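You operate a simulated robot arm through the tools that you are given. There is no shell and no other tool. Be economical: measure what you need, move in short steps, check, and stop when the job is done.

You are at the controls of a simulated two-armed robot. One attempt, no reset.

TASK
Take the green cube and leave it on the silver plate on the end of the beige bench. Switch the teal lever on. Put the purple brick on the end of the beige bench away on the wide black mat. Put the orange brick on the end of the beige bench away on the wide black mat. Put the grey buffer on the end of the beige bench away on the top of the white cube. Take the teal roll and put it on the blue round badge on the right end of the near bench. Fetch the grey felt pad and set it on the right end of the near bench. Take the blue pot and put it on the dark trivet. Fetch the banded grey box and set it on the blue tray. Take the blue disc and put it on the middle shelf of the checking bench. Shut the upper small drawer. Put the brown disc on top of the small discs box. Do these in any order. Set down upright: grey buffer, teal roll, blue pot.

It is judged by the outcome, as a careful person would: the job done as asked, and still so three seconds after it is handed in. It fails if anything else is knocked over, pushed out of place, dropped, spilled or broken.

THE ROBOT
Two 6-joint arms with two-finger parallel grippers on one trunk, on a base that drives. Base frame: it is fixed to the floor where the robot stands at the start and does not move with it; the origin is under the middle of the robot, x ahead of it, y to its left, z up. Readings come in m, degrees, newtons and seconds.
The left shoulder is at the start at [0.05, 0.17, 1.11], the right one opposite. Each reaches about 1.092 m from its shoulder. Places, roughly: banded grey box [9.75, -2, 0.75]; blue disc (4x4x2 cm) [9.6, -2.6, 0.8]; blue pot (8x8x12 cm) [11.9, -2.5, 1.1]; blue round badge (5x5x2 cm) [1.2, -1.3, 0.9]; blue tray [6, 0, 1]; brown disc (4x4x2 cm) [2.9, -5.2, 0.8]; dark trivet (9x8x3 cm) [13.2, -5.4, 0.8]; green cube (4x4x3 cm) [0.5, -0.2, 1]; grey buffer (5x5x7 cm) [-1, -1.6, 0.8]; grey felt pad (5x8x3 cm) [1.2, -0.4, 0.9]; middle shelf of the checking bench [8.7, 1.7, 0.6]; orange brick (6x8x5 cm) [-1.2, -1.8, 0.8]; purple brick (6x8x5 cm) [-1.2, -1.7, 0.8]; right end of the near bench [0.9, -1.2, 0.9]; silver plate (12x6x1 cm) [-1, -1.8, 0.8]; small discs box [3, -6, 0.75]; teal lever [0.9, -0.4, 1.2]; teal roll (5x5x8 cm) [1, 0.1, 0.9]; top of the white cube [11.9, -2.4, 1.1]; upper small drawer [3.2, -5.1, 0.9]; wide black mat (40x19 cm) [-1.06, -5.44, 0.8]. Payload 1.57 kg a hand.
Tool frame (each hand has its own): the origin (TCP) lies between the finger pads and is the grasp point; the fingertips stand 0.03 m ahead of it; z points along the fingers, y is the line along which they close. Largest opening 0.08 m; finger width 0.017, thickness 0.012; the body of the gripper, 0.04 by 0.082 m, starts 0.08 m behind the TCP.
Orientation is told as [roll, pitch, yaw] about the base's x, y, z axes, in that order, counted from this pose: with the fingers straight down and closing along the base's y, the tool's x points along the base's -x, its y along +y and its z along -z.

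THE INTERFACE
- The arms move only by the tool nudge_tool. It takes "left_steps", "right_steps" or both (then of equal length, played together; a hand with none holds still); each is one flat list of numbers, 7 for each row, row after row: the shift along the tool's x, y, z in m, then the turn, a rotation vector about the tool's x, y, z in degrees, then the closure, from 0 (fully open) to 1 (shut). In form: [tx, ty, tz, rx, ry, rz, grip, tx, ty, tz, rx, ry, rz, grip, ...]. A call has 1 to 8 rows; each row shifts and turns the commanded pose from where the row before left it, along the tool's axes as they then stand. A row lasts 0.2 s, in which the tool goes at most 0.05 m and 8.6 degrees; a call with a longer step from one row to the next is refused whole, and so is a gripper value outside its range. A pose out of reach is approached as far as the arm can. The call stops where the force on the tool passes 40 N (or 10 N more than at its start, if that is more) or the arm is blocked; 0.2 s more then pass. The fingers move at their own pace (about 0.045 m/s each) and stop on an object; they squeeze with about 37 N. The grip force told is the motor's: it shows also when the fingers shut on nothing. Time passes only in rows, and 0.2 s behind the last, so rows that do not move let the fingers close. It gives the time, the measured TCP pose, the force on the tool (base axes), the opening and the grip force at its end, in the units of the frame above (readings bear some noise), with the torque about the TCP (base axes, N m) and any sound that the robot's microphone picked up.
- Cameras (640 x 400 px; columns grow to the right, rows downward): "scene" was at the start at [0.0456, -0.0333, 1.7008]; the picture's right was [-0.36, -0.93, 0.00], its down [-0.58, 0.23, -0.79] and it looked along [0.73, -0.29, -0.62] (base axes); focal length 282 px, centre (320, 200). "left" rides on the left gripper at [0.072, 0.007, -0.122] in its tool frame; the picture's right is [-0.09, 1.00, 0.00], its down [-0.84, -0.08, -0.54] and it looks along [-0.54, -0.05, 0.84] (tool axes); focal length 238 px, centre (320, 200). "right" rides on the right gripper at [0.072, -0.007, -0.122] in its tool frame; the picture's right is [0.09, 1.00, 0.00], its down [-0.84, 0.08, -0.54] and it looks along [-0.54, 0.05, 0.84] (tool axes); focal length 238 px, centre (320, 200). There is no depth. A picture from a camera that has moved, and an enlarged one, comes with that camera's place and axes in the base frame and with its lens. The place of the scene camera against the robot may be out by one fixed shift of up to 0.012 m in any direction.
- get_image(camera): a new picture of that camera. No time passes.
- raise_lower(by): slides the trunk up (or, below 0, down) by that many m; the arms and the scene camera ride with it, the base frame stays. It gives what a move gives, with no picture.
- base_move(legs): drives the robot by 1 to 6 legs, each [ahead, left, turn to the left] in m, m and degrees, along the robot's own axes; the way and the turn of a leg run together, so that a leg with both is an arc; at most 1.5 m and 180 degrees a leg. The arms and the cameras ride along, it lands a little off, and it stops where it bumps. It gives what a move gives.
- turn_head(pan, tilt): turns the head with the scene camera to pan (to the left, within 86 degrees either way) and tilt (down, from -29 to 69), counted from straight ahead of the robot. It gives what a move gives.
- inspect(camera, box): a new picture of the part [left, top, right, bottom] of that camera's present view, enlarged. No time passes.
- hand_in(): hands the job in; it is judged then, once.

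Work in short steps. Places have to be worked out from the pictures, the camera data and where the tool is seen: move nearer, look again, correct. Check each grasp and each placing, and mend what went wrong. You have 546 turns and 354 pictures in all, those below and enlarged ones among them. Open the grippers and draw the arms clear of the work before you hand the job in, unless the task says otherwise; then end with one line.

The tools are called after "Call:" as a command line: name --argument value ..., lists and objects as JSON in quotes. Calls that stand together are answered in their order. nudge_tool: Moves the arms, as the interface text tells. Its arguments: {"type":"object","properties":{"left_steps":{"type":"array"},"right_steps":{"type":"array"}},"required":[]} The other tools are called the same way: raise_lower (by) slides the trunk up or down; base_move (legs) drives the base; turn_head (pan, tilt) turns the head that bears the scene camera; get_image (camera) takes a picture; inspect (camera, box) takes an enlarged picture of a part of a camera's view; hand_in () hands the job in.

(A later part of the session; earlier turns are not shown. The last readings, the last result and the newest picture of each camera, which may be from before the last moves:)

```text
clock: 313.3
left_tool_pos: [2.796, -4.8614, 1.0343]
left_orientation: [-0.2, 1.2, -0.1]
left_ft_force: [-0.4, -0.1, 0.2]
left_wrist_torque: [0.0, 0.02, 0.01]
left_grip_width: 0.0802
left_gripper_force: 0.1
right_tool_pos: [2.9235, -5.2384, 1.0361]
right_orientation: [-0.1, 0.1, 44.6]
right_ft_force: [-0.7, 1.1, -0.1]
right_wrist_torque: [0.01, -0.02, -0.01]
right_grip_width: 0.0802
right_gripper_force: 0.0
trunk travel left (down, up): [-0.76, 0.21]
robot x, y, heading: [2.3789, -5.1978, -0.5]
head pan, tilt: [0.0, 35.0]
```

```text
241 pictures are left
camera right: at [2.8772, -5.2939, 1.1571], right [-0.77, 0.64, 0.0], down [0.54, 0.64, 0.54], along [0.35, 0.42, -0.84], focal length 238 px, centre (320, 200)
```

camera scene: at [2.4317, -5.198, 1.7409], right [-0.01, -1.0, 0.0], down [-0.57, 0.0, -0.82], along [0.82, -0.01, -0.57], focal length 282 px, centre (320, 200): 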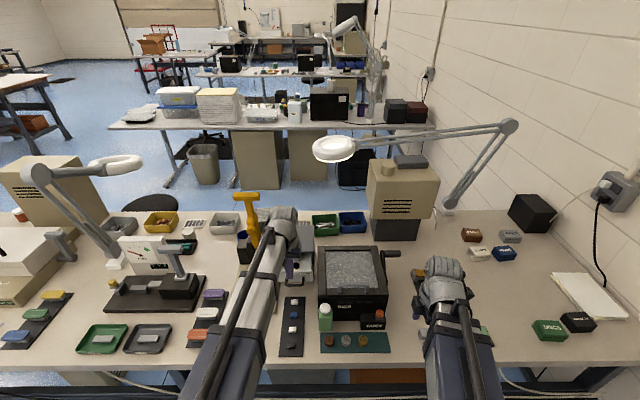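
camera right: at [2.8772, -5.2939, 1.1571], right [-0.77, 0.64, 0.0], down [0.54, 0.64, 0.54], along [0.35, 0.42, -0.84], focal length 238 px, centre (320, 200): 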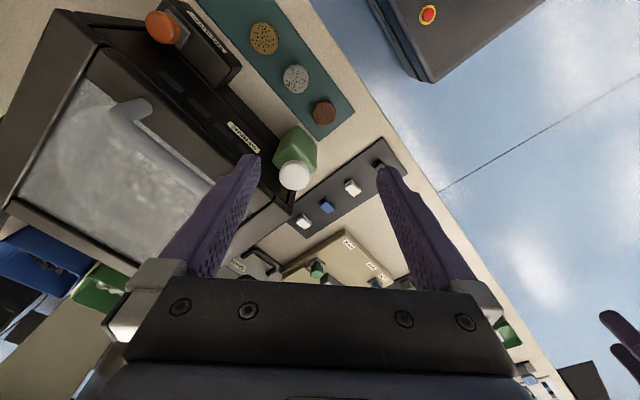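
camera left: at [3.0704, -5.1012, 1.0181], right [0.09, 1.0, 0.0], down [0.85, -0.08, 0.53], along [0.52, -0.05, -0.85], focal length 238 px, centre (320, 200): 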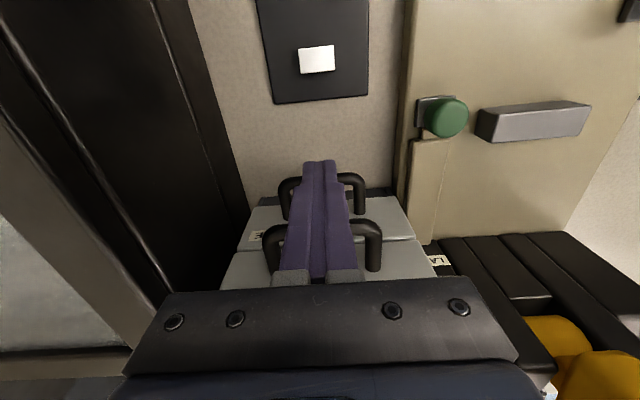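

To keep clear of the spray bottle and the grey disc I use a 32° hand yaw and a narrow opening. Lower to just above and check.

Call:
nudge_tool --right_steps '[-0.004, 0.006, 0, 0, 0, 6.3, 0.4, 0, 0, 0, 0, 0, 6.3, 0.4, 0, 0, 0, 0, 0, 0, 0.4]'

Call:
raise_lower --by -0.12

Call:
get_image --camera "right"

```text
clock: 314.1
left_tool_pos: [2.7973, -4.8614, 1.0349]
left_orientation: [-0.2, 1.2, -0.1]
left_ft_force: [-0.5, -0.1, 0.4]
left_wrist_torque: [0.02, 0.02, 0.0]
left_grip_width: 0.0799
left_gripper_force: 0.0
right_tool_pos: [2.9223, -5.2322, 1.0349]
right_orientation: [0.0, 0.1, 32.2]
right_ft_force: [0.6, 0.8, 0.5]
right_wrist_torque: [0.0, 0.0, 0.01]
right_grip_width: 0.0477
right_gripper_force: 0.1
trunk travel left (down, up): [-0.76, 0.21]
robot x, y, heading: [2.3756, -5.1966, -0.2]
head pan, tilt: [0.0, 35.0]
```

```text
clock: 315.6
left_tool_pos: [2.7977, -4.8622, 0.9137]
left_orientation: [-0.2, 1.3, -0.1]
left_ft_force: [-0.6, 0.3, -0.4]
left_wrist_torque: [0.0, 0.03, 0.02]
left_grip_width: 0.08
left_gripper_force: 0.1
right_tool_pos: [2.9227, -5.2336, 0.9154]
right_orientation: [0.0, -0.1, 32.2]
right_ft_force: [-0.2, 0.2, 0.3]
right_wrist_torque: [-0.01, 0.0, 0.01]
right_grip_width: 0.0482
right_gripper_force: 0.1
trunk travel left (down, up): [-0.64, 0.33]
robot x, y, heading: [2.3804, -5.1958, -0.7]
head pan, tilt: [0.0, 35.0]
```

```text
240 pictures are left
camera right: at [2.8641, -5.2769, 1.0373], right [-0.61, 0.79, 0.0], down [0.67, 0.51, 0.54], along [0.43, 0.33, -0.84], focal length 238 px, centre (320, 200)
```

right: 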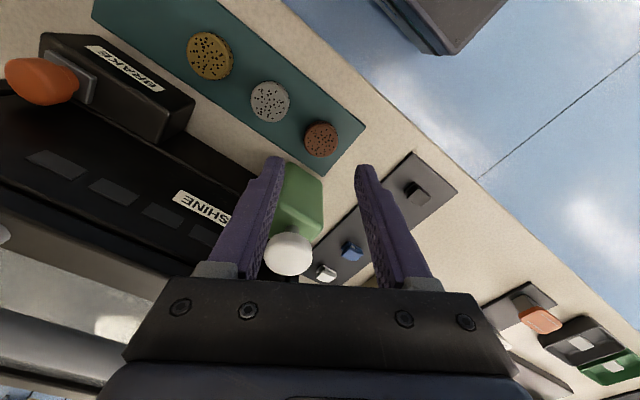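

Disc centred between the fingers, bottle clear. Lower to 0.838 and close.

Call:
nudge_tool --right_steps '[0.0025, 0.0016, 0, 0, 0, 0, 0.38]'

Call:
raise_lower --by -0.055

Call:
get_image --camera "right"

```text
clock: 316.0
left_tool_pos: [2.7977, -4.8625, 0.9152]
left_orientation: [-0.3, 1.2, 0.0]
left_ft_force: [-0.5, 0.4, -0.4]
left_wrist_torque: [0.0, -0.01, 0.07]
left_grip_width: 0.0799
left_gripper_force: 0.0
right_tool_pos: [2.9188, -5.2339, 0.9161]
right_orientation: [-0.1, -0.1, 32.2]
right_ft_force: [0.0, 0.5, 0.3]
right_wrist_torque: [-0.02, -0.01, -0.01]
right_grip_width: 0.0497
right_gripper_force: 0.0
trunk travel left (down, up): [-0.64, 0.33]
robot x, y, heading: [2.3799, -5.1946, -0.5]
head pan, tilt: [0.0, 35.0]
```

```text
clock: 316.9
left_tool_pos: [2.7974, -4.8622, 0.8602]
left_orientation: [-0.2, 1.2, 0.0]
left_ft_force: [0.1, -0.1, 0.1]
left_wrist_torque: [-0.03, -0.01, -0.01]
left_grip_width: 0.08
left_gripper_force: 0.0
right_tool_pos: [2.9186, -5.2334, 0.8588]
right_orientation: [0.0, -0.1, 32.2]
right_ft_force: [-0.2, -0.2, 0.6]
right_wrist_torque: [-0.06, 0.01, -0.02]
right_grip_width: 0.0495
right_gripper_force: 0.0
trunk travel left (down, up): [-0.585, 0.385]
robot x, y, heading: [2.3731, -5.1935, -0.6]
head pan, tilt: [0.0, 35.0]
```

```text
239 pictures are left
camera right: at [2.8607, -5.2766, 0.9823], right [-0.61, 0.79, 0.0], down [0.67, 0.51, 0.54], along [0.43, 0.33, -0.84], focal length 238 px, centre (320, 200)
```

right: 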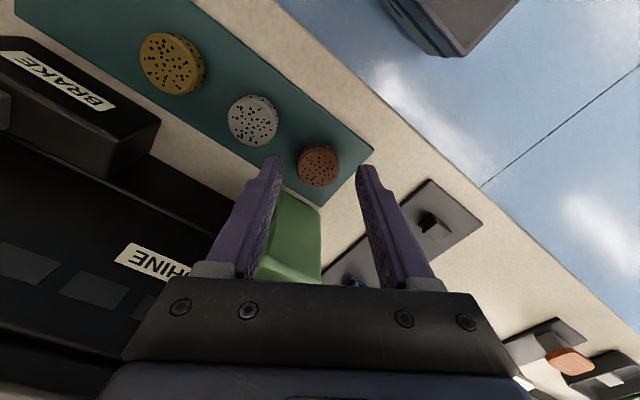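

Still well centred. Lower the last 2 cm and grip.

Call:
raise_lower --by -0.02

Call:
nudge_tool --right_steps '[0, 0, 0, 0, 0, 0, 0.6, 0, 0, 0, 0, 0, 0, 1, 0, 0, 0, 0, 0, 0, 1]'

Call:
raise_lower --by 0.18

Call:
get_image --camera "right"

```text
clock: 317.6
left_tool_pos: [2.7968, -4.8632, 0.8403]
left_orientation: [-0.1, 1.1, -0.1]
left_ft_force: [0.0, 0.5, -1.0]
left_wrist_torque: [0.01, 0.04, 0.0]
left_grip_width: 0.0801
left_gripper_force: 0.1
right_tool_pos: [2.9188, -5.2327, 0.8402]
right_orientation: [0.0, -0.1, 32.2]
right_ft_force: [-0.8, 0.5, 0.3]
right_wrist_torque: [-0.03, 0.01, -0.01]
right_grip_width: 0.0493
right_gripper_force: 0.1
trunk travel left (down, up): [-0.565, 0.405]
robot x, y, heading: [2.3793, -5.1974, -0.5]
head pan, tilt: [0.0, 35.0]
```

```text
clock: 318.4
left_tool_pos: [2.7967, -4.8626, 0.839]
left_orientation: [-0.2, 1.2, -0.1]
left_ft_force: [0.3, 0.6, 0.1]
left_wrist_torque: [0.03, 0.01, 0.02]
left_grip_width: 0.08
left_gripper_force: 0.0
right_tool_pos: [2.9189, -5.233, 0.8401]
right_orientation: [0.0, -0.2, 32.2]
right_ft_force: [0.2, -0.3, 0.4]
right_wrist_torque: [-0.02, -0.01, -0.01]
right_grip_width: 0.0302
right_gripper_force: 28.8
trunk travel left (down, up): [-0.565, 0.405]
robot x, y, heading: [2.3775, -5.1939, -0.4]
head pan, tilt: [0.0, 35.0]
```

```text
clock: 320.4
left_tool_pos: [2.7968, -4.8632, 1.02]
left_orientation: [-0.3, 1.3, 0.0]
left_ft_force: [-0.2, 0.9, 0.5]
left_wrist_torque: [-0.04, 0.02, -0.01]
left_grip_width: 0.0801
left_gripper_force: 0.0
right_tool_pos: [2.9192, -5.2317, 1.0203]
right_orientation: [0.0, 0.0, 32.3]
right_ft_force: [0.3, -1.3, -0.7]
right_wrist_torque: [-0.03, 0.02, 0.03]
right_grip_width: 0.0299
right_gripper_force: 37.2
trunk travel left (down, up): [-0.745, 0.225]
robot x, y, heading: [2.378, -5.1964, -0.6]
head pan, tilt: [0.0, 35.0]
```

```text
238 pictures are left
camera right: at [2.8609, -5.2766, 1.1422], right [-0.61, 0.79, 0.0], down [0.67, 0.51, 0.54], along [0.43, 0.33, -0.84], focal length 238 px, centre (320, 200)
```

right: 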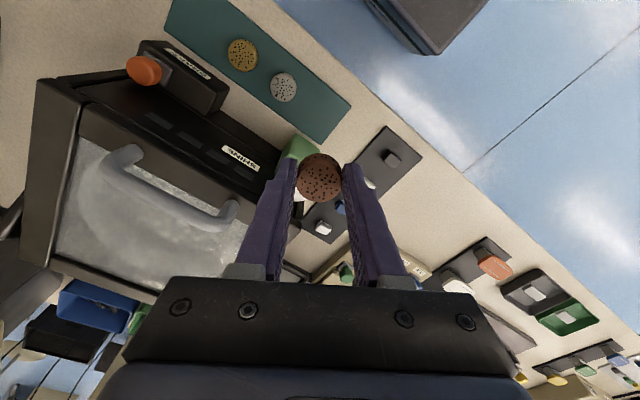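

Disc held. Strafe right along the bench to the DISCS box.

Call:
base_move --legs '[[0, -0.55, 0.4]]'

Call:
get_image --camera "right"

Call:
get_image --camera "scene"

```text
clock: 323.6
left_tool_pos: [2.7915, -5.4038, 1.0198]
left_orientation: [-0.1, 1.2, 0.9]
left_ft_force: [0.2, 0.6, -0.7]
left_wrist_torque: [0.02, 0.03, 0.0]
left_grip_width: 0.0801
left_gripper_force: 0.2
right_tool_pos: [2.9197, -5.7729, 1.02]
right_orientation: [0.0, -0.1, 33.3]
right_ft_force: [-0.6, -0.1, -0.6]
right_wrist_torque: [0.04, -0.02, -0.01]
right_grip_width: 0.0299
right_gripper_force: 36.8
trunk travel left (down, up): [-0.745, 0.225]
robot x, y, heading: [2.3777, -5.7418, 0.6]
head pan, tilt: [0.0, 35.0]
```

```text
237 pictures are left
camera right: at [2.8631, -5.8166, 1.1422], right [-0.62, 0.78, 0.0], down [0.66, 0.52, 0.54], along [0.42, 0.34, -0.84], focal length 238 px, centre (320, 200)
```

right: 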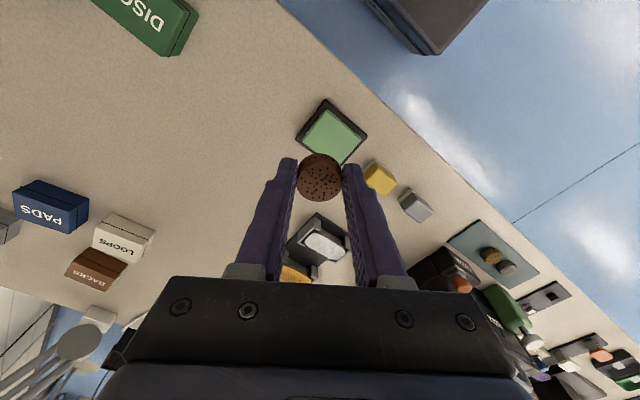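

```text
236 pictures are left
camera scene: at [2.4315, -5.7459, 1.7259], right [0.01, -1.0, 0.0], down [-0.57, -0.01, -0.82], along [0.82, 0.01, -0.57], focal length 282 px, centre (320, 200)
```

scene: 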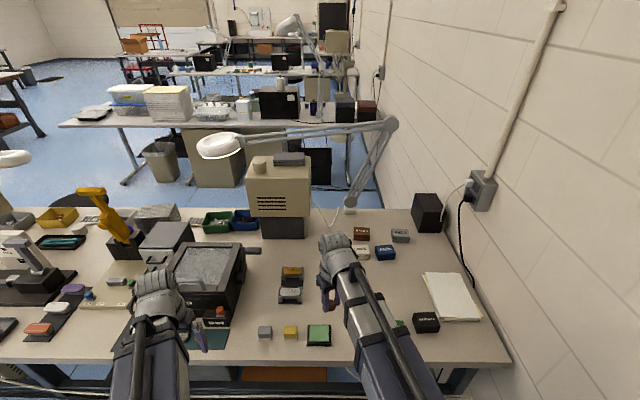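

DISCS box at about (2.95,-5.965). Move toward it.

Call:
nudge_tool --right_steps '[0.02, -0.04, 0, 0, 0, 0, 1, 0.02, -0.04, 0, 0, 0, 0, 1, 0.02, -0.04, 0, 0, 0, 0, 1, 0.02, -0.04, 0, 0, 0, 0, 1]'

Call:
get_image --camera "right"

```text
clock: 324.6
left_tool_pos: [2.7914, -5.4031, 1.0202]
left_orientation: [-0.2, 1.2, 0.8]
left_ft_force: [0.3, -0.5, -0.8]
left_wrist_torque: [0.0, 0.0, -0.02]
left_grip_width: 0.08
left_gripper_force: 0.2
right_tool_pos: [2.9407, -5.948, 1.0197]
right_orientation: [-0.1, -0.1, 33.3]
right_ft_force: [0.0, 0.1, -0.4]
right_wrist_torque: [-0.02, 0.0, 0.01]
right_grip_width: 0.0299
right_gripper_force: 36.9
trunk travel left (down, up): [-0.745, 0.225]
robot x, y, heading: [2.3777, -5.7399, 0.8]
head pan, tilt: [0.0, 35.0]
```

```text
235 pictures are left
camera right: at [2.8839, -5.9931, 1.1421], right [-0.62, 0.78, 0.0], down [0.66, 0.52, 0.54], along [0.42, 0.34, -0.84], focal length 238 px, centre (320, 200)
```

right: 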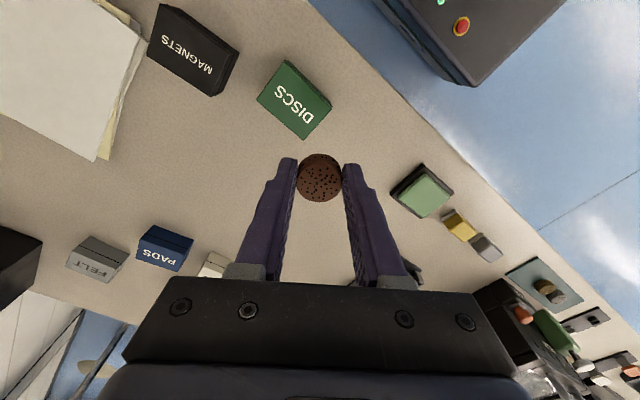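

Box top centre about (2.941,-5.981). Align and lower partly.

Call:
nudge_tool --right_steps '[0.018, -0.0275, 0, 0, 0, 0, 1]'

Call:
raise_lower --by -0.08

Call:
get_image --camera "right"

```text
clock: 325.0
left_tool_pos: [2.7922, -5.4038, 1.0209]
left_orientation: [-0.1, 1.2, 0.9]
left_ft_force: [0.7, 0.4, -0.6]
left_wrist_torque: [0.04, 0.03, -0.01]
left_grip_width: 0.0804
left_gripper_force: 0.0
right_tool_pos: [2.9422, -5.9813, 1.0199]
right_orientation: [0.1, 0.0, 33.2]
right_ft_force: [-0.6, 0.3, 0.0]
right_wrist_torque: [0.0, -0.01, 0.0]
right_grip_width: 0.03
right_gripper_force: 36.8
trunk travel left (down, up): [-0.745, 0.225]
robot x, y, heading: [2.378, -5.7444, 0.8]
head pan, tilt: [0.0, 35.0]
```

```text
clock: 326.1
left_tool_pos: [2.7917, -5.4035, 0.9411]
left_orientation: [-0.3, 1.2, 0.9]
left_ft_force: [0.2, 0.4, -0.9]
left_wrist_torque: [-0.02, -0.04, -0.01]
left_grip_width: 0.0801
left_gripper_force: 0.0
right_tool_pos: [2.942, -5.9808, 0.9396]
right_orientation: [-0.1, -0.1, 33.2]
right_ft_force: [0.7, 0.3, -0.8]
right_wrist_torque: [-0.02, 0.0, -0.01]
right_grip_width: 0.0302
right_gripper_force: 37.4
trunk travel left (down, up): [-0.665, 0.305]
robot x, y, heading: [2.3772, -5.7453, 0.7]
head pan, tilt: [0.0, 35.0]
```

```text
234 pictures are left
camera right: at [2.8847, -6.0258, 1.0623], right [-0.62, 0.78, 0.0], down [0.66, 0.52, 0.54], along [0.42, 0.34, -0.84], focal length 238 px, centre (320, 200)
```

right: 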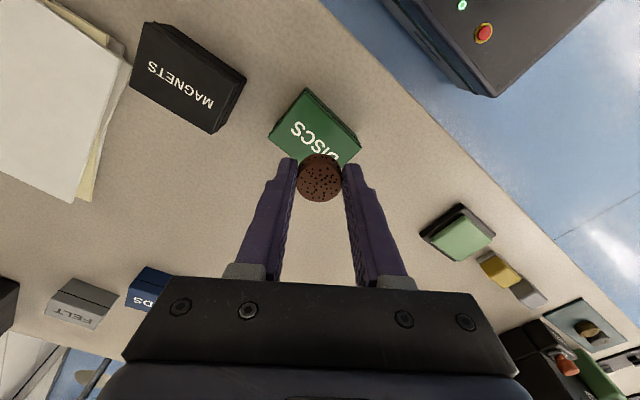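

Fine-tune 6 mm in −y and lower in small steps.

Call:
nudge_tool --right_steps '[0.005, -0.004, 0, 0, 0, 0, 1]'

Call:
raise_lower --by -0.04

Call:
get_image --camera "right"

```text
clock: 326.6
left_tool_pos: [2.792, -5.4033, 0.9409]
left_orientation: [-0.2, 1.2, 0.9]
left_ft_force: [-0.2, 0.8, 1.0]
left_wrist_torque: [0.01, -0.01, 0.01]
left_grip_width: 0.08
left_gripper_force: 0.2
right_tool_pos: [2.94, -5.9873, 0.9394]
right_orientation: [0.0, -0.1, 33.2]
right_ft_force: [-0.2, 0.5, 0.1]
right_wrist_torque: [0.01, 0.0, -0.02]
right_grip_width: 0.0301
right_gripper_force: 37.0
trunk travel left (down, up): [-0.665, 0.305]
robot x, y, heading: [2.3804, -5.7434, 0.5]
head pan, tilt: [0.0, 35.0]
```

```text
clock: 327.4
left_tool_pos: [2.7923, -5.4035, 0.9011]
left_orientation: [-0.2, 1.2, 0.9]
left_ft_force: [1.0, 0.4, 0.0]
left_wrist_torque: [0.05, 0.01, 0.0]
left_grip_width: 0.0798
left_gripper_force: 0.1
right_tool_pos: [2.9392, -5.9869, 0.8989]
right_orientation: [0.1, -0.1, 33.2]
right_ft_force: [-0.5, -0.6, 0.0]
right_wrist_torque: [0.02, 0.01, 0.01]
right_grip_width: 0.0301
right_gripper_force: 36.7
trunk travel left (down, up): [-0.625, 0.345]
robot x, y, heading: [2.3767, -5.7396, 0.5]
head pan, tilt: [0.0, 35.0]
```

```text
233 pictures are left
camera right: at [2.8828, -6.0322, 1.0223], right [-0.62, 0.78, 0.0], down [0.66, 0.52, 0.54], along [0.42, 0.34, -0.84], focal length 238 px, centre (320, 200)
```

right: 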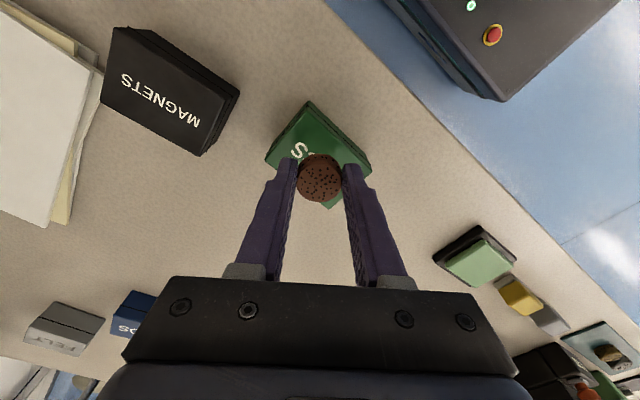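

Box centre is converging under the disc. Lower stepwise.

Call:
raise_lower --by -0.01

Call:
raise_lower --by -0.005

Call:
raise_lower --by -0.004

```text
clock: 328.0
left_tool_pos: [2.7922, -5.404, 0.8886]
left_orientation: [-0.2, 1.1, 0.9]
left_ft_force: [-0.8, -0.4, 0.2]
left_wrist_torque: [-0.01, 0.02, 0.0]
left_grip_width: 0.08
left_gripper_force: 0.0
right_tool_pos: [2.9407, -5.9883, 0.8913]
right_orientation: [0.0, -0.1, 33.2]
right_ft_force: [-0.2, -0.5, 0.3]
right_wrist_torque: [0.01, 0.03, -0.02]
right_grip_width: 0.0299
right_gripper_force: 36.9
trunk travel left (down, up): [-0.615, 0.355]
robot x, y, heading: [2.3744, -5.7439, 0.7]
head pan, tilt: [0.0, 35.0]
```

```text
clock: 328.5
left_tool_pos: [2.7927, -5.4029, 0.8853]
left_orientation: [-0.2, 1.2, 0.9]
left_ft_force: [0.3, -0.2, -0.3]
left_wrist_torque: [0.01, 0.0, 0.01]
left_grip_width: 0.0801
left_gripper_force: 0.1
right_tool_pos: [2.9406, -5.9878, 0.8857]
right_orientation: [0.0, -0.1, 33.2]
right_ft_force: [0.9, -0.1, 0.0]
right_wrist_torque: [-0.02, -0.02, -0.02]
right_grip_width: 0.03
right_gripper_force: 37.5
trunk travel left (down, up): [-0.61, 0.36]
robot x, y, heading: [2.3807, -5.7428, 0.8]
head pan, tilt: [0.0, 35.0]
```

```text
clock: 329.0
left_tool_pos: [2.7926, -5.4028, 0.8805]
left_orientation: [-0.2, 1.3, 0.9]
left_ft_force: [0.2, 0.2, -1.2]
left_wrist_torque: [0.01, 0.02, 0.0]
left_grip_width: 0.0803
left_gripper_force: 0.0
right_tool_pos: [2.9402, -5.9869, 0.8807]
right_orientation: [0.0, -0.1, 33.2]
right_ft_force: [0.6, 0.1, -0.2]
right_wrist_torque: [0.0, -0.01, 0.0]
right_grip_width: 0.03
right_gripper_force: 37.2
trunk travel left (down, up): [-0.606, 0.364]
robot x, y, heading: [2.3795, -5.7425, 0.2]
head pan, tilt: [0.0, 35.0]
```

Call:
raise_lower --by -0.004

Call:
raise_lower --by -0.004

Call:
raise_lower --by -0.003

Call:
get_image --camera "right"

```text
clock: 329.6
left_tool_pos: [2.7915, -5.4034, 0.8771]
left_orientation: [-0.2, 1.2, 0.9]
left_ft_force: [-0.7, 0.2, 0.5]
left_wrist_torque: [-0.01, -0.02, 0.03]
left_grip_width: 0.0801
left_gripper_force: 0.1
right_tool_pos: [2.9401, -5.9871, 0.8768]
right_orientation: [0.0, -0.1, 33.1]
right_ft_force: [-0.6, -0.7, -0.7]
right_wrist_torque: [-0.04, -0.02, -0.01]
right_grip_width: 0.0299
right_gripper_force: 37.4
trunk travel left (down, up): [-0.602, 0.368]
robot x, y, heading: [2.3793, -5.7434, 0.7]
head pan, tilt: [0.0, 35.0]
```

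```text
clock: 330.1
left_tool_pos: [2.7914, -5.4029, 0.8738]
left_orientation: [-0.2, 1.1, 1.0]
left_ft_force: [0.2, 0.1, -1.0]
left_wrist_torque: [0.03, 0.01, 0.01]
left_grip_width: 0.0798
left_gripper_force: 0.1
right_tool_pos: [2.94, -5.9876, 0.8745]
right_orientation: [-0.1, 0.0, 33.2]
right_ft_force: [3.9, -2.2, 29.7]
right_wrist_torque: [0.05, -0.31, -0.05]
right_grip_width: 0.03
right_gripper_force: 37.1
trunk travel left (down, up): [-0.598, 0.372]
robot x, y, heading: [2.3752, -5.7445, 0.6]
head pan, tilt: [0.0, 35.0]
```

```text
clock: 330.6
left_tool_pos: [2.7903, -5.4017, 0.8709]
left_orientation: [-0.1, 1.1, 0.9]
left_ft_force: [-0.5, -1.0, -0.4]
left_wrist_torque: [-0.01, 0.01, -0.01]
left_grip_width: 0.0801
left_gripper_force: 0.0
right_tool_pos: [2.9393, -5.9872, 0.8707]
right_orientation: [0.0, -0.1, 33.2]
right_ft_force: [3.9, -1.9, 26.0]
right_wrist_torque: [0.01, -0.22, 0.0]
right_grip_width: 0.0301
right_gripper_force: 36.5
trunk travel left (down, up): [-0.595, 0.375]
robot x, y, heading: [2.3768, -5.7436, 1.0]
head pan, tilt: [0.0, 35.0]
```

```text
232 pictures are left
camera right: at [2.8819, -6.0319, 0.993], right [-0.62, 0.78, 0.0], down [0.66, 0.52, 0.54], along [0.43, 0.34, -0.84], focal length 238 px, centre (320, 200)
```

right: 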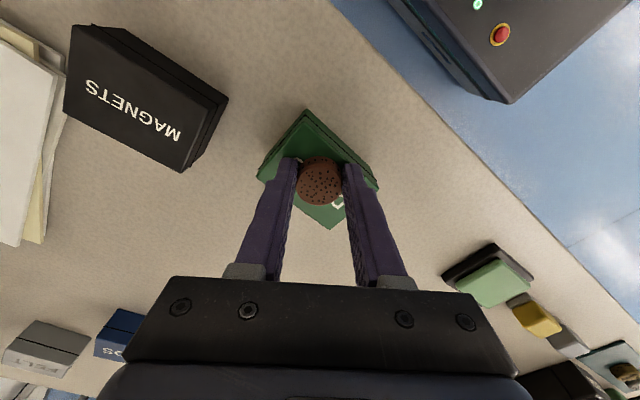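

Contact with the disc near the box's centre. Relax, release and lift.

Call:
raise_lower --by 0.003

Call:
nudge_tool --right_steps '[0, 0, 0, 0, 0, 0, 0.55, 0, 0, 0, 0, 0, 0, 0.45, 0, 0, 0, 0, 0, 0, 0.4, 0, 0, 0, 0, 0, 0, 0.4]'

Call:
raise_lower --by 0.15

Call:
get_image --camera "right"

```text
clock: 331.1
left_tool_pos: [2.7924, -5.4029, 0.8733]
left_orientation: [-0.2, 1.2, 0.9]
left_ft_force: [0.3, -0.9, -0.4]
left_wrist_torque: [0.03, -0.02, 0.01]
left_grip_width: 0.08
left_gripper_force: 0.0
right_tool_pos: [2.9395, -5.9867, 0.873]
right_orientation: [0.0, 0.2, 33.3]
right_ft_force: [0.8, 0.0, -0.4]
right_wrist_torque: [-0.06, 0.01, -0.02]
right_grip_width: 0.03
right_gripper_force: 36.9
trunk travel left (down, up): [-0.598, 0.372]
robot x, y, heading: [2.3766, -5.7437, 0.6]
head pan, tilt: [0.0, 35.0]
```

```text
clock: 332.1
left_tool_pos: [2.793, -5.4032, 0.8731]
left_orientation: [-0.2, 1.2, 0.9]
left_ft_force: [0.7, 0.2, 0.0]
left_wrist_torque: [0.03, -0.03, -0.01]
left_grip_width: 0.0799
left_gripper_force: 0.0
right_tool_pos: [2.9402, -5.9869, 0.8726]
right_orientation: [0.0, -0.1, 33.2]
right_ft_force: [0.4, 0.6, 0.2]
right_wrist_torque: [-0.01, -0.02, -0.01]
right_grip_width: 0.048
right_gripper_force: 0.0
trunk travel left (down, up): [-0.598, 0.372]
robot x, y, heading: [2.3759, -5.7442, 0.4]
head pan, tilt: [0.0, 35.0]
```

```text
clock: 333.9
left_tool_pos: [2.7931, -5.4023, 1.0229]
left_orientation: [-0.2, 1.2, 0.9]
left_ft_force: [-0.5, 0.2, -1.0]
left_wrist_torque: [0.04, -0.01, -0.02]
left_grip_width: 0.0802
left_gripper_force: 0.2
right_tool_pos: [2.9407, -5.9883, 1.0239]
right_orientation: [0.1, -0.1, 33.2]
right_ft_force: [0.2, 0.0, -0.3]
right_wrist_torque: [0.05, 0.01, 0.0]
right_grip_width: 0.0479
right_gripper_force: 0.1
trunk travel left (down, up): [-0.748, 0.222]
robot x, y, heading: [2.3809, -5.7436, 0.8]
head pan, tilt: [0.0, 35.0]
```

```text
231 pictures are left
camera right: at [2.8829, -6.0322, 1.1452], right [-0.62, 0.78, 0.0], down [0.66, 0.52, 0.54], along [0.42, 0.34, -0.84], focal length 238 px, centre (320, 200)
```

right: 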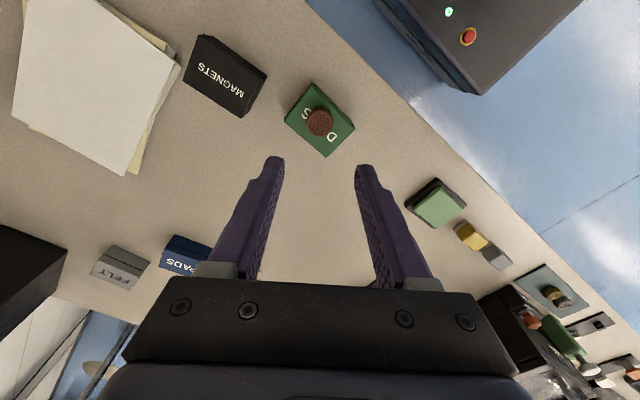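

The disc lies flat on the DISCS box. Now back to the beige bench end for the grey buffer.

Call:
base_move --legs '[[-1.2, 0, 0], [-1.15, 0, 0], [0, 1.3, 0], [0, 1.3, 0], [0, 1.2, 0], [0, 0, 179]]'

Call:
turn_head --pan 0 --tilt 45

Call:
get_image --camera "scene"

```text
clock: 370.5
left_tool_pos: [-0.4021, -2.3213, 1.022]
left_orientation: [-0.2, 1.2, -179.7]
left_ft_force: [-0.1, 0.1, 0.7]
left_wrist_torque: [-0.03, -0.01, 0.0]
left_grip_width: 0.0801
left_gripper_force: 0.0
right_tool_pos: [-0.5438, -1.7363, 1.0227]
right_orientation: [0.0, -0.1, -147.4]
right_ft_force: [0.2, -0.6, -0.3]
right_wrist_torque: [0.01, 0.0, -0.02]
right_grip_width: 0.0481
right_gripper_force: 0.0
trunk travel left (down, up): [-0.748, 0.222]
robot x, y, heading: [0.0108, -1.9832, 180.2]
head pan, tilt: [0.0, 35.0]
```

```text
clock: 371.2
left_tool_pos: [-0.4027, -2.3208, 1.0229]
left_orientation: [-0.3, 1.2, -179.8]
left_ft_force: [-0.2, -0.6, 0.2]
left_wrist_torque: [0.0, 0.01, -0.03]
left_grip_width: 0.08
left_gripper_force: 0.0
right_tool_pos: [-0.5445, -1.7351, 1.024]
right_orientation: [0.0, 0.1, -147.4]
right_ft_force: [-0.4, -0.3, 0.0]
right_wrist_torque: [0.01, 0.01, 0.01]
right_grip_width: 0.0481
right_gripper_force: 0.1
trunk travel left (down, up): [-0.748, 0.222]
robot x, y, heading: [0.0199, -1.9872, 179.8]
head pan, tilt: [0.0, 45.0]
```

```text
230 pictures are left
camera scene: at [-0.0205, -1.9874, 1.7142], right [0.0, 1.0, 0.0], down [0.71, 0.0, -0.71], along [-0.71, 0.0, -0.71], focal length 282 px, centre (320, 200)
```

scene: 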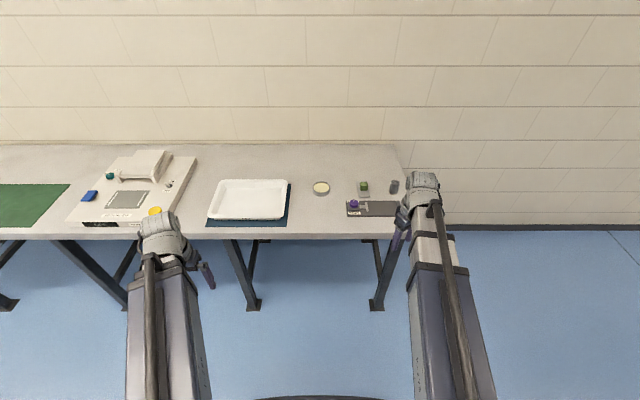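

Buffer at about (-1.0,-1.65). Turn the right hand to close along y, tuck the left away, and approach.

Call:
nudge_tool --left_steps '[0.02, 0.04, 0, 0, 0, 0, 0, 0.025, 0.04, 0, 0, 0, 0, 0, 0.025, 0.04, 0, 0, 0, 0, 0, 0.03, 0.04, 0, 0, 0, 0, 0]' --right_steps '[0, 0, 0, 0, 0, 8.2, 0, 0, 0, 0, 0, 0, 8.2, 0, 0, 0, 0, 0, 0, 8.2, 0, 0, 0, 0, 0, 0, 8, 0]'

Call:
base_move --legs '[[0.28, -0.15, 0]]'

Call:
get_image --camera "right"

```text
clock: 372.2
left_tool_pos: [-0.2977, -2.482, 1.0221]
left_orientation: [-0.2, 1.2, -179.8]
left_ft_force: [-0.2, -0.4, 0.7]
left_wrist_torque: [0.02, 0.0, 0.01]
left_grip_width: 0.0802
left_gripper_force: 0.0
right_tool_pos: [-0.5431, -1.7362, 1.0239]
right_orientation: [0.0, 0.0, 179.8]
right_ft_force: [-0.3, 0.0, -0.6]
right_wrist_torque: [-0.02, 0.02, -0.02]
right_grip_width: 0.0799
right_gripper_force: 0.1
trunk travel left (down, up): [-0.748, 0.222]
robot x, y, heading: [0.0142, -1.9874, 180.1]
head pan, tilt: [0.0, 45.0]
```

```text
clock: 374.4
left_tool_pos: [-0.5841, -2.3304, 1.022]
left_orientation: [-0.2, 1.2, -179.9]
left_ft_force: [0.1, 0.0, 0.4]
left_wrist_torque: [-0.04, 0.0, -0.01]
left_grip_width: 0.08
left_gripper_force: 0.1
right_tool_pos: [-0.8278, -1.5831, 1.0227]
right_orientation: [0.0, 0.0, 179.9]
right_ft_force: [-0.1, 0.4, 0.4]
right_wrist_torque: [0.01, -0.02, 0.01]
right_grip_width: 0.0801
right_gripper_force: 0.0
trunk travel left (down, up): [-0.748, 0.222]
robot x, y, heading: [-0.2679, -1.8351, 179.8]
head pan, tilt: [0.0, 45.0]
```

```text
229 pictures are left
camera right: at [-0.7567, -1.5765, 1.1448], right [0.09, -1.0, 0.0], down [-0.84, -0.07, 0.54], along [-0.54, -0.05, -0.84], focal length 238 px, centre (320, 200)
```

right: 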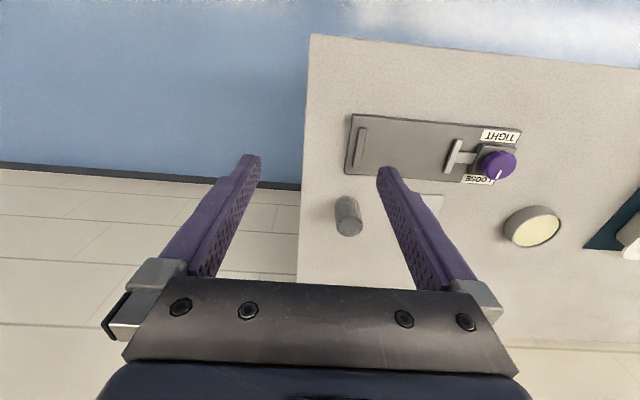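

Buffer at about (-0.98,-1.643). Move over it and lower partly.

Call:
nudge_tool --right_steps '[-0.038, 0.015, 0, 0, 0, 0, 0, -0.038, 0.015, 0, 0, 0, 0, 0, -0.038, 0.015, 0, 0, 0, 0, 0, -0.038, 0.015, 0, 0, 0, 0, 0]'

Call:
raise_lower --by -0.1

Call:
get_image --camera "right"

```text
clock: 375.4
left_tool_pos: [-0.5834, -2.3299, 1.0231]
left_orientation: [-0.2, 1.1, -179.8]
left_ft_force: [-0.7, -1.0, 0.2]
left_wrist_torque: [0.0, 0.01, -0.03]
left_grip_width: 0.08
left_gripper_force: 0.0
right_tool_pos: [-0.9799, -1.6467, 1.0227]
right_orientation: [0.1, 0.0, 179.8]
right_ft_force: [-0.1, -0.7, 0.0]
right_wrist_torque: [0.03, 0.04, -0.02]
right_grip_width: 0.08
right_gripper_force: 0.1
trunk travel left (down, up): [-0.748, 0.222]
robot x, y, heading: [-0.2691, -1.8381, 179.7]
head pan, tilt: [0.0, 45.0]
```

```text
clock: 376.7
left_tool_pos: [-0.5832, -2.3305, 0.9231]
left_orientation: [-0.2, 1.2, -179.8]
left_ft_force: [-0.3, -0.1, -0.4]
left_wrist_torque: [-0.04, -0.01, 0.0]
left_grip_width: 0.0798
left_gripper_force: 0.0
right_tool_pos: [-0.9778, -1.6473, 0.9234]
right_orientation: [0.0, 0.0, 179.9]
right_ft_force: [0.2, 0.0, 0.5]
right_wrist_torque: [-0.01, -0.02, -0.01]
right_grip_width: 0.08
right_gripper_force: 0.0
trunk travel left (down, up): [-0.648, 0.322]
robot x, y, heading: [-0.268, -1.8387, 179.8]
head pan, tilt: [0.0, 45.0]
```

```text
228 pictures are left
camera right: at [-0.9069, -1.6396, 1.0454], right [0.09, -1.0, 0.0], down [-0.84, -0.07, 0.54], along [-0.54, -0.05, -0.84], focal length 238 px, centre (320, 200)
```

right: 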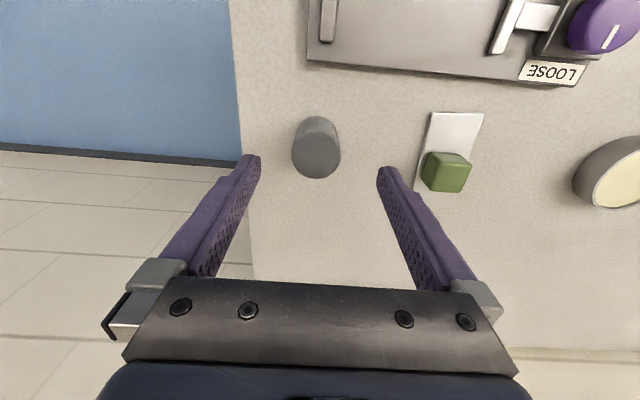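

Centred. Lower 0.08 and grip.

Call:
raise_lower --by -0.08

Call:
nudge_tool --right_steps '[0, 0, 0, 0, 0, 0, 0.5, 0, 0, 0, 0, 0, 0, 1, 0, 0, 0, 0, 0, 0, 1, 0, 0, 0, 0, 0, 0, 1]'

Call:
raise_lower --by 0.25

Call:
get_image --camera "right"

```text
clock: 377.9
left_tool_pos: [-0.5844, -2.3297, 0.8429]
left_orientation: [-0.3, 1.3, -180.0]
left_ft_force: [-0.6, 0.8, 1.1]
left_wrist_torque: [-0.02, 0.03, 0.01]
left_grip_width: 0.0802
left_gripper_force: 0.1
right_tool_pos: [-0.9779, -1.6454, 0.8431]
right_orientation: [0.0, 0.0, 179.9]
right_ft_force: [-0.5, -0.2, -0.1]
right_wrist_torque: [-0.02, -0.04, 0.0]
right_grip_width: 0.08
right_gripper_force: 0.1
trunk travel left (down, up): [-0.568, 0.402]
robot x, y, heading: [-0.2693, -1.8354, 179.7]
head pan, tilt: [0.0, 45.0]
```

```text
clock: 378.9
left_tool_pos: [-0.5835, -2.3301, 0.8424]
left_orientation: [-0.1, 1.2, -179.9]
left_ft_force: [0.1, 0.7, 0.3]
left_wrist_torque: [-0.01, 0.01, 0.0]
left_grip_width: 0.08
left_gripper_force: 0.0
right_tool_pos: [-0.979, -1.6451, 0.8431]
right_orientation: [0.0, 0.0, 179.9]
right_ft_force: [-0.3, 0.4, 0.9]
right_wrist_torque: [0.0, 0.02, -0.05]
right_grip_width: 0.0407
right_gripper_force: 26.9
trunk travel left (down, up): [-0.568, 0.402]
robot x, y, heading: [-0.2702, -1.8345, 179.7]
head pan, tilt: [0.0, 45.0]
```

```text
clock: 381.5
left_tool_pos: [-0.5823, -2.33, 1.0932]
left_orientation: [-0.2, 1.1, -179.9]
left_ft_force: [-0.4, -0.5, 0.1]
left_wrist_torque: [0.01, 0.01, 0.0]
left_grip_width: 0.0799
left_gripper_force: 0.1
right_tool_pos: [-0.9786, -1.6481, 1.093]
right_orientation: [-0.1, 0.0, 179.8]
right_ft_force: [0.0, 0.4, -0.2]
right_wrist_torque: [0.01, 0.01, 0.03]
right_grip_width: 0.0405
right_gripper_force: 37.2
trunk travel left (down, up): [-0.818, 0.152]
robot x, y, heading: [-0.2678, -1.836, 179.7]
head pan, tilt: [0.0, 45.0]
```

```text
227 pictures are left
camera right: at [-0.9071, -1.6396, 1.2152], right [0.09, -1.0, 0.0], down [-0.84, -0.07, 0.54], along [-0.54, -0.05, -0.84], focal length 238 px, centre (320, 200)
```

right: 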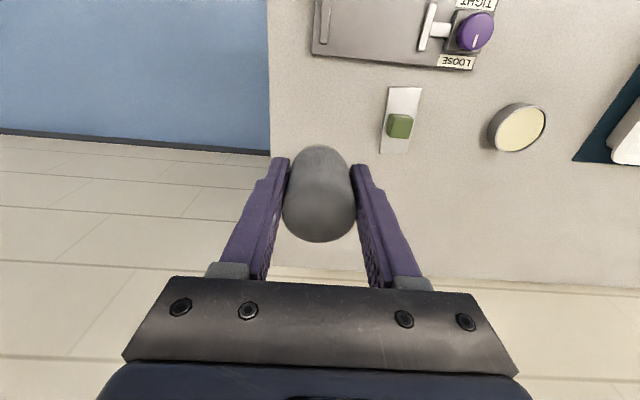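

Buffer is held upright. Drive to the front of the near bench for the lever, turning over the free side.

Call:
base_move --legs '[[-0.25, 0, 0], [0, 0, 90], [0, 0, 90], [-0.15, 0, 0], [0, 1.4, 0]]'

Call:
nudge_tool --right_steps '[0.045, 0, 0, 0, 0, 0, 1, 0.035, -0.03, 0, 0, 0, 0, 1, 0.035, -0.03, 0, 0, 0, 0, 1, 0.035, -0.03, 0, 0, 0, 0, 1, 0.035, -0.03, 0, 0, 0, 0, 1, 0.035, -0.03, 0, 0, 0, 0, 1, 0.035, -0.03, 0, 0, 0, 0, 1, 0.035, -0.03, 0, 0, 0, 0, 1]'

Call:
nudge_tool --right_steps '[0.03, -0.035, 0, 0, 0, 0, 1, 0.03, -0.035, 0, 0, 0, 0, 1, 0.03, -0.03, 0, 0, 0, 0, 1, 0.03, -0.03, 0, 0, 0, 0, 1, 0, -0.02, 0, 0, 0, 0, 1]'

Call:
turn_head --pan 0 --tilt 25

Call:
get_image --camera "scene"

```text
clock: 398.5
left_tool_pos: [0.1063, 0.0708, 1.0936]
left_orientation: [-0.2, 1.2, 1.9]
left_ft_force: [-0.8, 0.6, -0.3]
left_wrist_torque: [-0.03, 0.02, 0.02]
left_grip_width: 0.0803
left_gripper_force: 0.1
right_tool_pos: [0.5213, -0.6014, 1.0921]
right_orientation: [0.0, 0.0, 1.5]
right_ft_force: [-0.1, -0.1, -0.1]
right_wrist_torque: [-0.01, 0.03, -0.02]
right_grip_width: 0.0403
right_gripper_force: 37.1
trunk travel left (down, up): [-0.818, 0.152]
robot x, y, heading: [-0.1955, -0.4346, 1.4]
head pan, tilt: [0.0, 45.0]
```

```text
clock: 400.3
left_tool_pos: [0.1057, 0.0708, 1.0933]
left_orientation: [-0.2, 1.2, 1.8]
left_ft_force: [0.5, -0.8, 0.0]
left_wrist_torque: [0.0, -0.02, -0.01]
left_grip_width: 0.08
left_gripper_force: 0.1
right_tool_pos: [0.2405, -0.8199, 1.094]
right_orientation: [0.2, -0.1, 1.5]
right_ft_force: [-0.1, 0.4, -0.1]
right_wrist_torque: [-0.01, -0.02, 0.0]
right_grip_width: 0.0404
right_gripper_force: 37.1
trunk travel left (down, up): [-0.818, 0.152]
robot x, y, heading: [-0.1938, -0.4339, 1.7]
head pan, tilt: [0.0, 45.0]
```

```text
clock: 401.5
left_tool_pos: [0.1077, 0.0711, 1.094]
left_orientation: [-0.2, 1.2, 1.9]
left_ft_force: [-0.5, -0.2, 0.5]
left_wrist_torque: [-0.01, 0.02, -0.03]
left_grip_width: 0.0799
left_gripper_force: 0.0
right_tool_pos: [0.1215, -0.9735, 1.0934]
right_orientation: [0.1, 0.1, 1.6]
right_ft_force: [0.5, 0.6, 0.0]
right_wrist_torque: [-0.03, 0.01, 0.02]
right_grip_width: 0.0404
right_gripper_force: 37.1
trunk travel left (down, up): [-0.818, 0.152]
robot x, y, heading: [-0.1933, -0.4348, 1.6]
head pan, tilt: [0.0, 45.0]
```

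```text
clock: 402.3
left_tool_pos: [0.1074, 0.071, 1.0927]
left_orientation: [-0.2, 1.2, 1.8]
left_ft_force: [0.0, -0.7, 0.3]
left_wrist_torque: [0.04, 0.01, -0.02]
left_grip_width: 0.0802
left_gripper_force: 0.1
right_tool_pos: [0.1221, -0.9744, 1.0922]
right_orientation: [0.0, 0.0, 1.6]
right_ft_force: [0.7, 0.2, -0.8]
right_wrist_torque: [0.02, 0.0, -0.01]
right_grip_width: 0.0404
right_gripper_force: 37.1
trunk travel left (down, up): [-0.818, 0.152]
robot x, y, heading: [-0.1943, -0.4375, 1.9]
head pan, tilt: [0.0, 25.0]
```

```text
226 pictures are left
camera scene: at [-0.1355, -0.4343, 1.8146], right [0.03, -1.0, 0.0], down [-0.42, -0.01, -0.91], along [0.91, 0.02, -0.42], focal length 282 px, centre (320, 200)
```

scene: 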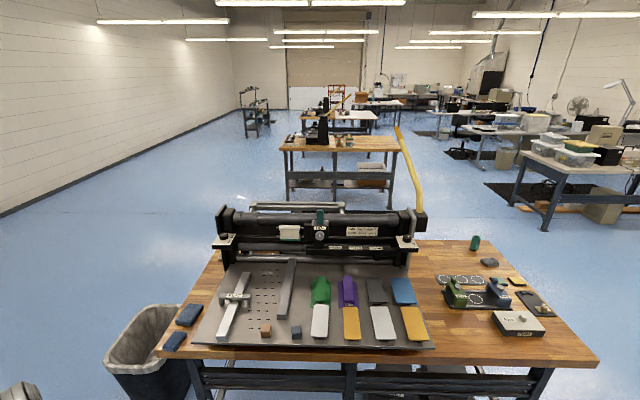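

Roll and felt pad look fine at the right end. Zoom on the lever.

Call:
inspect --camera "scene" --box '[272, 190, 368, 250]'

```text
6.67 times, centred on (320, 220) of scene
camera zoom: at [-0.1355, -0.4343, 1.8146], right [0.03, -1.0, 0.0], down [-0.42, -0.01, -0.91], along [0.91, 0.02, -0.42], focal length 1879 px, centre (320, 67)
```

zoom: 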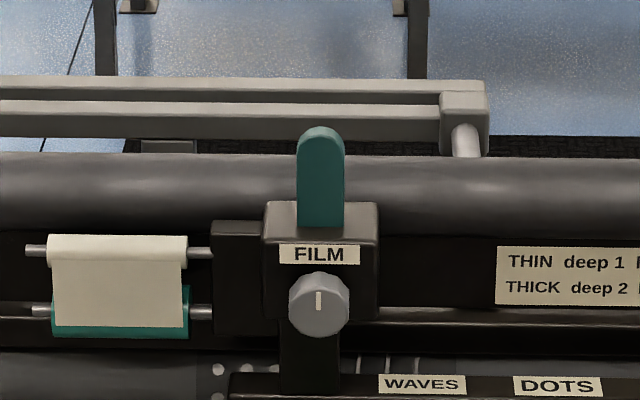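

Lever: a flat teal paddle pivoting on the FILM box. I plan to pinch it from the front (fingers forward) and try towards the operator first, since the tube sits right behind it. Raise, drive in, and bring the left hand forward.

Call:
raise_lower --by 0.05

Call:
base_move --legs '[[0.18, 0, -1.8]]'

Call:
nudge_tool --left_steps '[-0.04, -0.02, 0, 0, 0, 0, 0, -0.04, -0.02, 0, 0, 0, 0, 0, -0.04, -0.02, 0, 0, 0, 0, 0, -0.04, -0.02, 0, 0, 0, 0, 0, -0.02, -0.04, 0, 0, 0, 0, 0, -0.02, -0.04, 0, 0, 0, 0, 0, -0.02, -0.04, 0, 0, 0, 0, 0, -0.02, -0.04, 0, 0, 0, 0, 0]'

Call:
nudge_tool --left_steps '[0, -0.03, 0, 0, -7.5, 0, 0, 0, -0.03, 0, 0, -7.5, 0, 0, 0, -0.03, 0, 0, -7.5, 0, 0, 0, -0.03, 0, 0, -7.5, 0, 0, 0, -0.03, 0, 0, -7.5, 0, 0, 0, -0.03, 0, 0, -7.5, 0, 0, 0, -0.03, 0, 0, -7.5, 0, 0, 0, -0.03, 0, 0, -7.5, 0, 0]'

Call:
get_image --camera "scene"

```text
clock: 403.3
left_tool_pos: [0.1079, 0.07, 1.1417]
left_orientation: [-0.2, 1.2, 1.8]
left_ft_force: [-0.1, -0.6, -0.9]
left_wrist_torque: [0.04, 0.02, 0.02]
left_grip_width: 0.0798
left_gripper_force: 0.0
right_tool_pos: [0.1221, -0.9732, 1.143]
right_orientation: [0.0, 0.0, 1.7]
right_ft_force: [-0.4, 0.7, 0.2]
right_wrist_torque: [0.0, -0.01, 0.04]
right_grip_width: 0.0403
right_gripper_force: 36.6
trunk travel left (down, up): [-0.868, 0.102]
robot x, y, heading: [-0.1923, -0.4294, 1.8]
head pan, tilt: [0.0, 25.0]
```

```text
clock: 404.8
left_tool_pos: [0.3025, 0.0623, 1.1417]
left_orientation: [-0.1, 1.2, 0.1]
left_ft_force: [-0.3, 0.5, -0.3]
left_wrist_torque: [0.0, 0.04, -0.03]
left_grip_width: 0.0801
left_gripper_force: 0.0
right_tool_pos: [0.2848, -0.981, 1.1424]
right_orientation: [0.0, 0.0, -0.2]
right_ft_force: [0.5, 0.9, -0.9]
right_wrist_torque: [-0.01, 0.02, -0.02]
right_grip_width: 0.0404
right_gripper_force: 37.2
trunk travel left (down, up): [-0.868, 0.102]
robot x, y, heading: [-0.015, -0.4342, -0.1]
head pan, tilt: [0.0, 25.0]
```

```text
clock: 406.6
left_tool_pos: [0.5405, -0.1759, 1.1421]
left_orientation: [-0.1, 1.2, 0.1]
left_ft_force: [0.5, -0.2, -0.6]
left_wrist_torque: [0.0, -0.02, -0.01]
left_grip_width: 0.0799
left_gripper_force: 0.0
right_tool_pos: [0.284, -0.9821, 1.1427]
right_orientation: [0.1, 0.0, -0.2]
right_ft_force: [0.3, 0.4, -0.2]
right_wrist_torque: [-0.01, 0.0, -0.03]
right_grip_width: 0.0403
right_gripper_force: 37.1
trunk travel left (down, up): [-0.868, 0.102]
robot x, y, heading: [-0.0139, -0.4313, -0.4]
head pan, tilt: [0.0, 25.0]
```

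```text
clock: 408.4
left_tool_pos: [0.5962, -0.432, 1.2495]
left_orientation: [-0.3, -58.9, 0.3]
left_ft_force: [0.4, -0.7, 0.0]
left_wrist_torque: [-0.01, -0.03, 0.0]
left_grip_width: 0.0801
left_gripper_force: 0.1
left hand out of reach, approached as far as the arm can: row 2, 3, 4, 5, 6, 7, 8
right_tool_pos: [0.2841, -0.9818, 1.1426]
right_orientation: [0.1, 0.0, -0.3]
right_ft_force: [-0.3, 0.2, -0.4]
right_wrist_torque: [0.05, 0.01, 0.04]
right_grip_width: 0.0405
right_gripper_force: 37.4
trunk travel left (down, up): [-0.868, 0.102]
robot x, y, heading: [-0.0128, -0.4333, -0.0]
head pan, tilt: [0.0, 25.0]
```

```text
224 pictures are left
camera scene: at [0.0426, -0.4346, 1.8647], right [0.0, -1.0, 0.0], down [-0.42, 0.0, -0.91], along [0.91, 0.0, -0.42], focal length 282 px, centre (320, 200)
```

scene: 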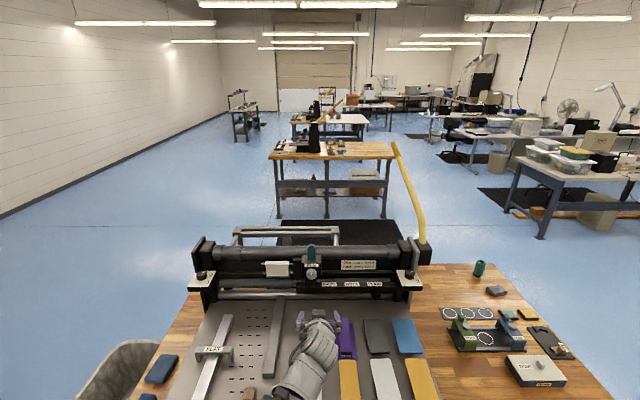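

Left hand is in front, fingers forward. Wrist camera view.

Call:
get_image --camera "left"

```text
223 pictures are left
camera left: at [0.4544, -0.4237, 1.2499], right [0.05, 1.0, 0.08], down [-0.03, -0.07, 1.0], along [1.0, -0.05, 0.03], focal length 238 px, centre (320, 200)
```

left: 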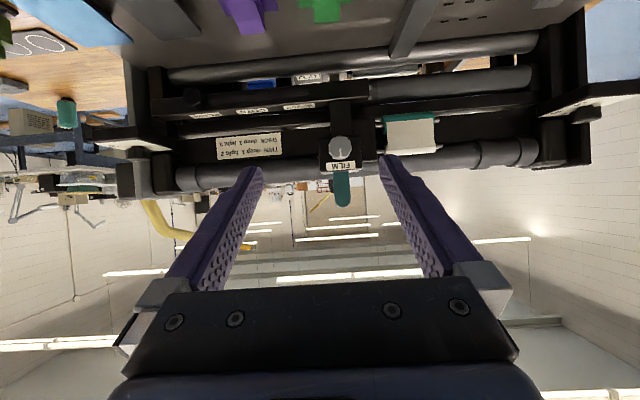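

Lever: y≈-0.406, z from 1.21 to 1.277. Advance 0.24 m toward it with open fingers.

Call:
nudge_tool --left_steps '[-0.0247, 0.005, 0.0411, 0, 0, 0, 0, -0.0247, 0.005, 0.0411, 0, 0, 0, 0, -0.0247, 0.005, 0.0411, 0, 0, 0, 0, -0.0247, 0.005, 0.0411, 0, 0, 0, 0, -0.0247, 0.005, 0.0411, 0, 0, 0, 0]'

Call:
get_image --camera "left"

```text
clock: 409.6
left_tool_pos: [0.8366, -0.4054, 1.2475]
left_orientation: [-0.5, -58.7, 0.4]
left_ft_force: [0.5, 0.7, 0.0]
left_wrist_torque: [-0.01, 0.0, 0.01]
left_grip_width: 0.08
left_gripper_force: 0.0
right_tool_pos: [0.2849, -0.9809, 1.1431]
right_orientation: [0.1, 0.0, -0.2]
right_ft_force: [0.8, 0.4, -0.7]
right_wrist_torque: [0.02, 0.0, -0.03]
right_grip_width: 0.0401
right_gripper_force: 37.0
trunk travel left (down, up): [-0.868, 0.102]
robot x, y, heading: [-0.0155, -0.4305, -0.2]
head pan, tilt: [0.0, 25.0]
```

```text
222 pictures are left
camera left: at [0.6958, -0.3979, 1.2491], right [0.05, 1.0, 0.08], down [-0.03, -0.07, 1.0], along [1.0, -0.05, 0.02], focal length 238 px, centre (320, 200)
```

left: 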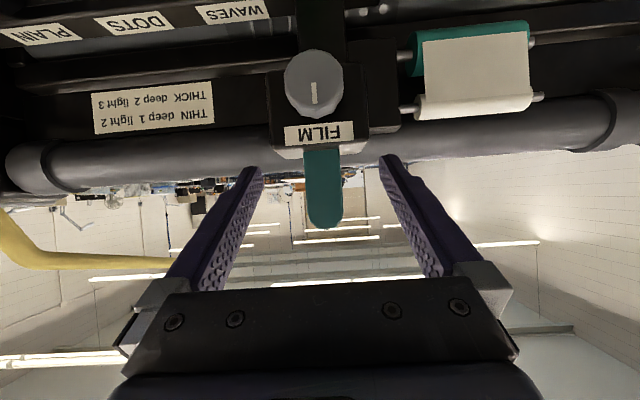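

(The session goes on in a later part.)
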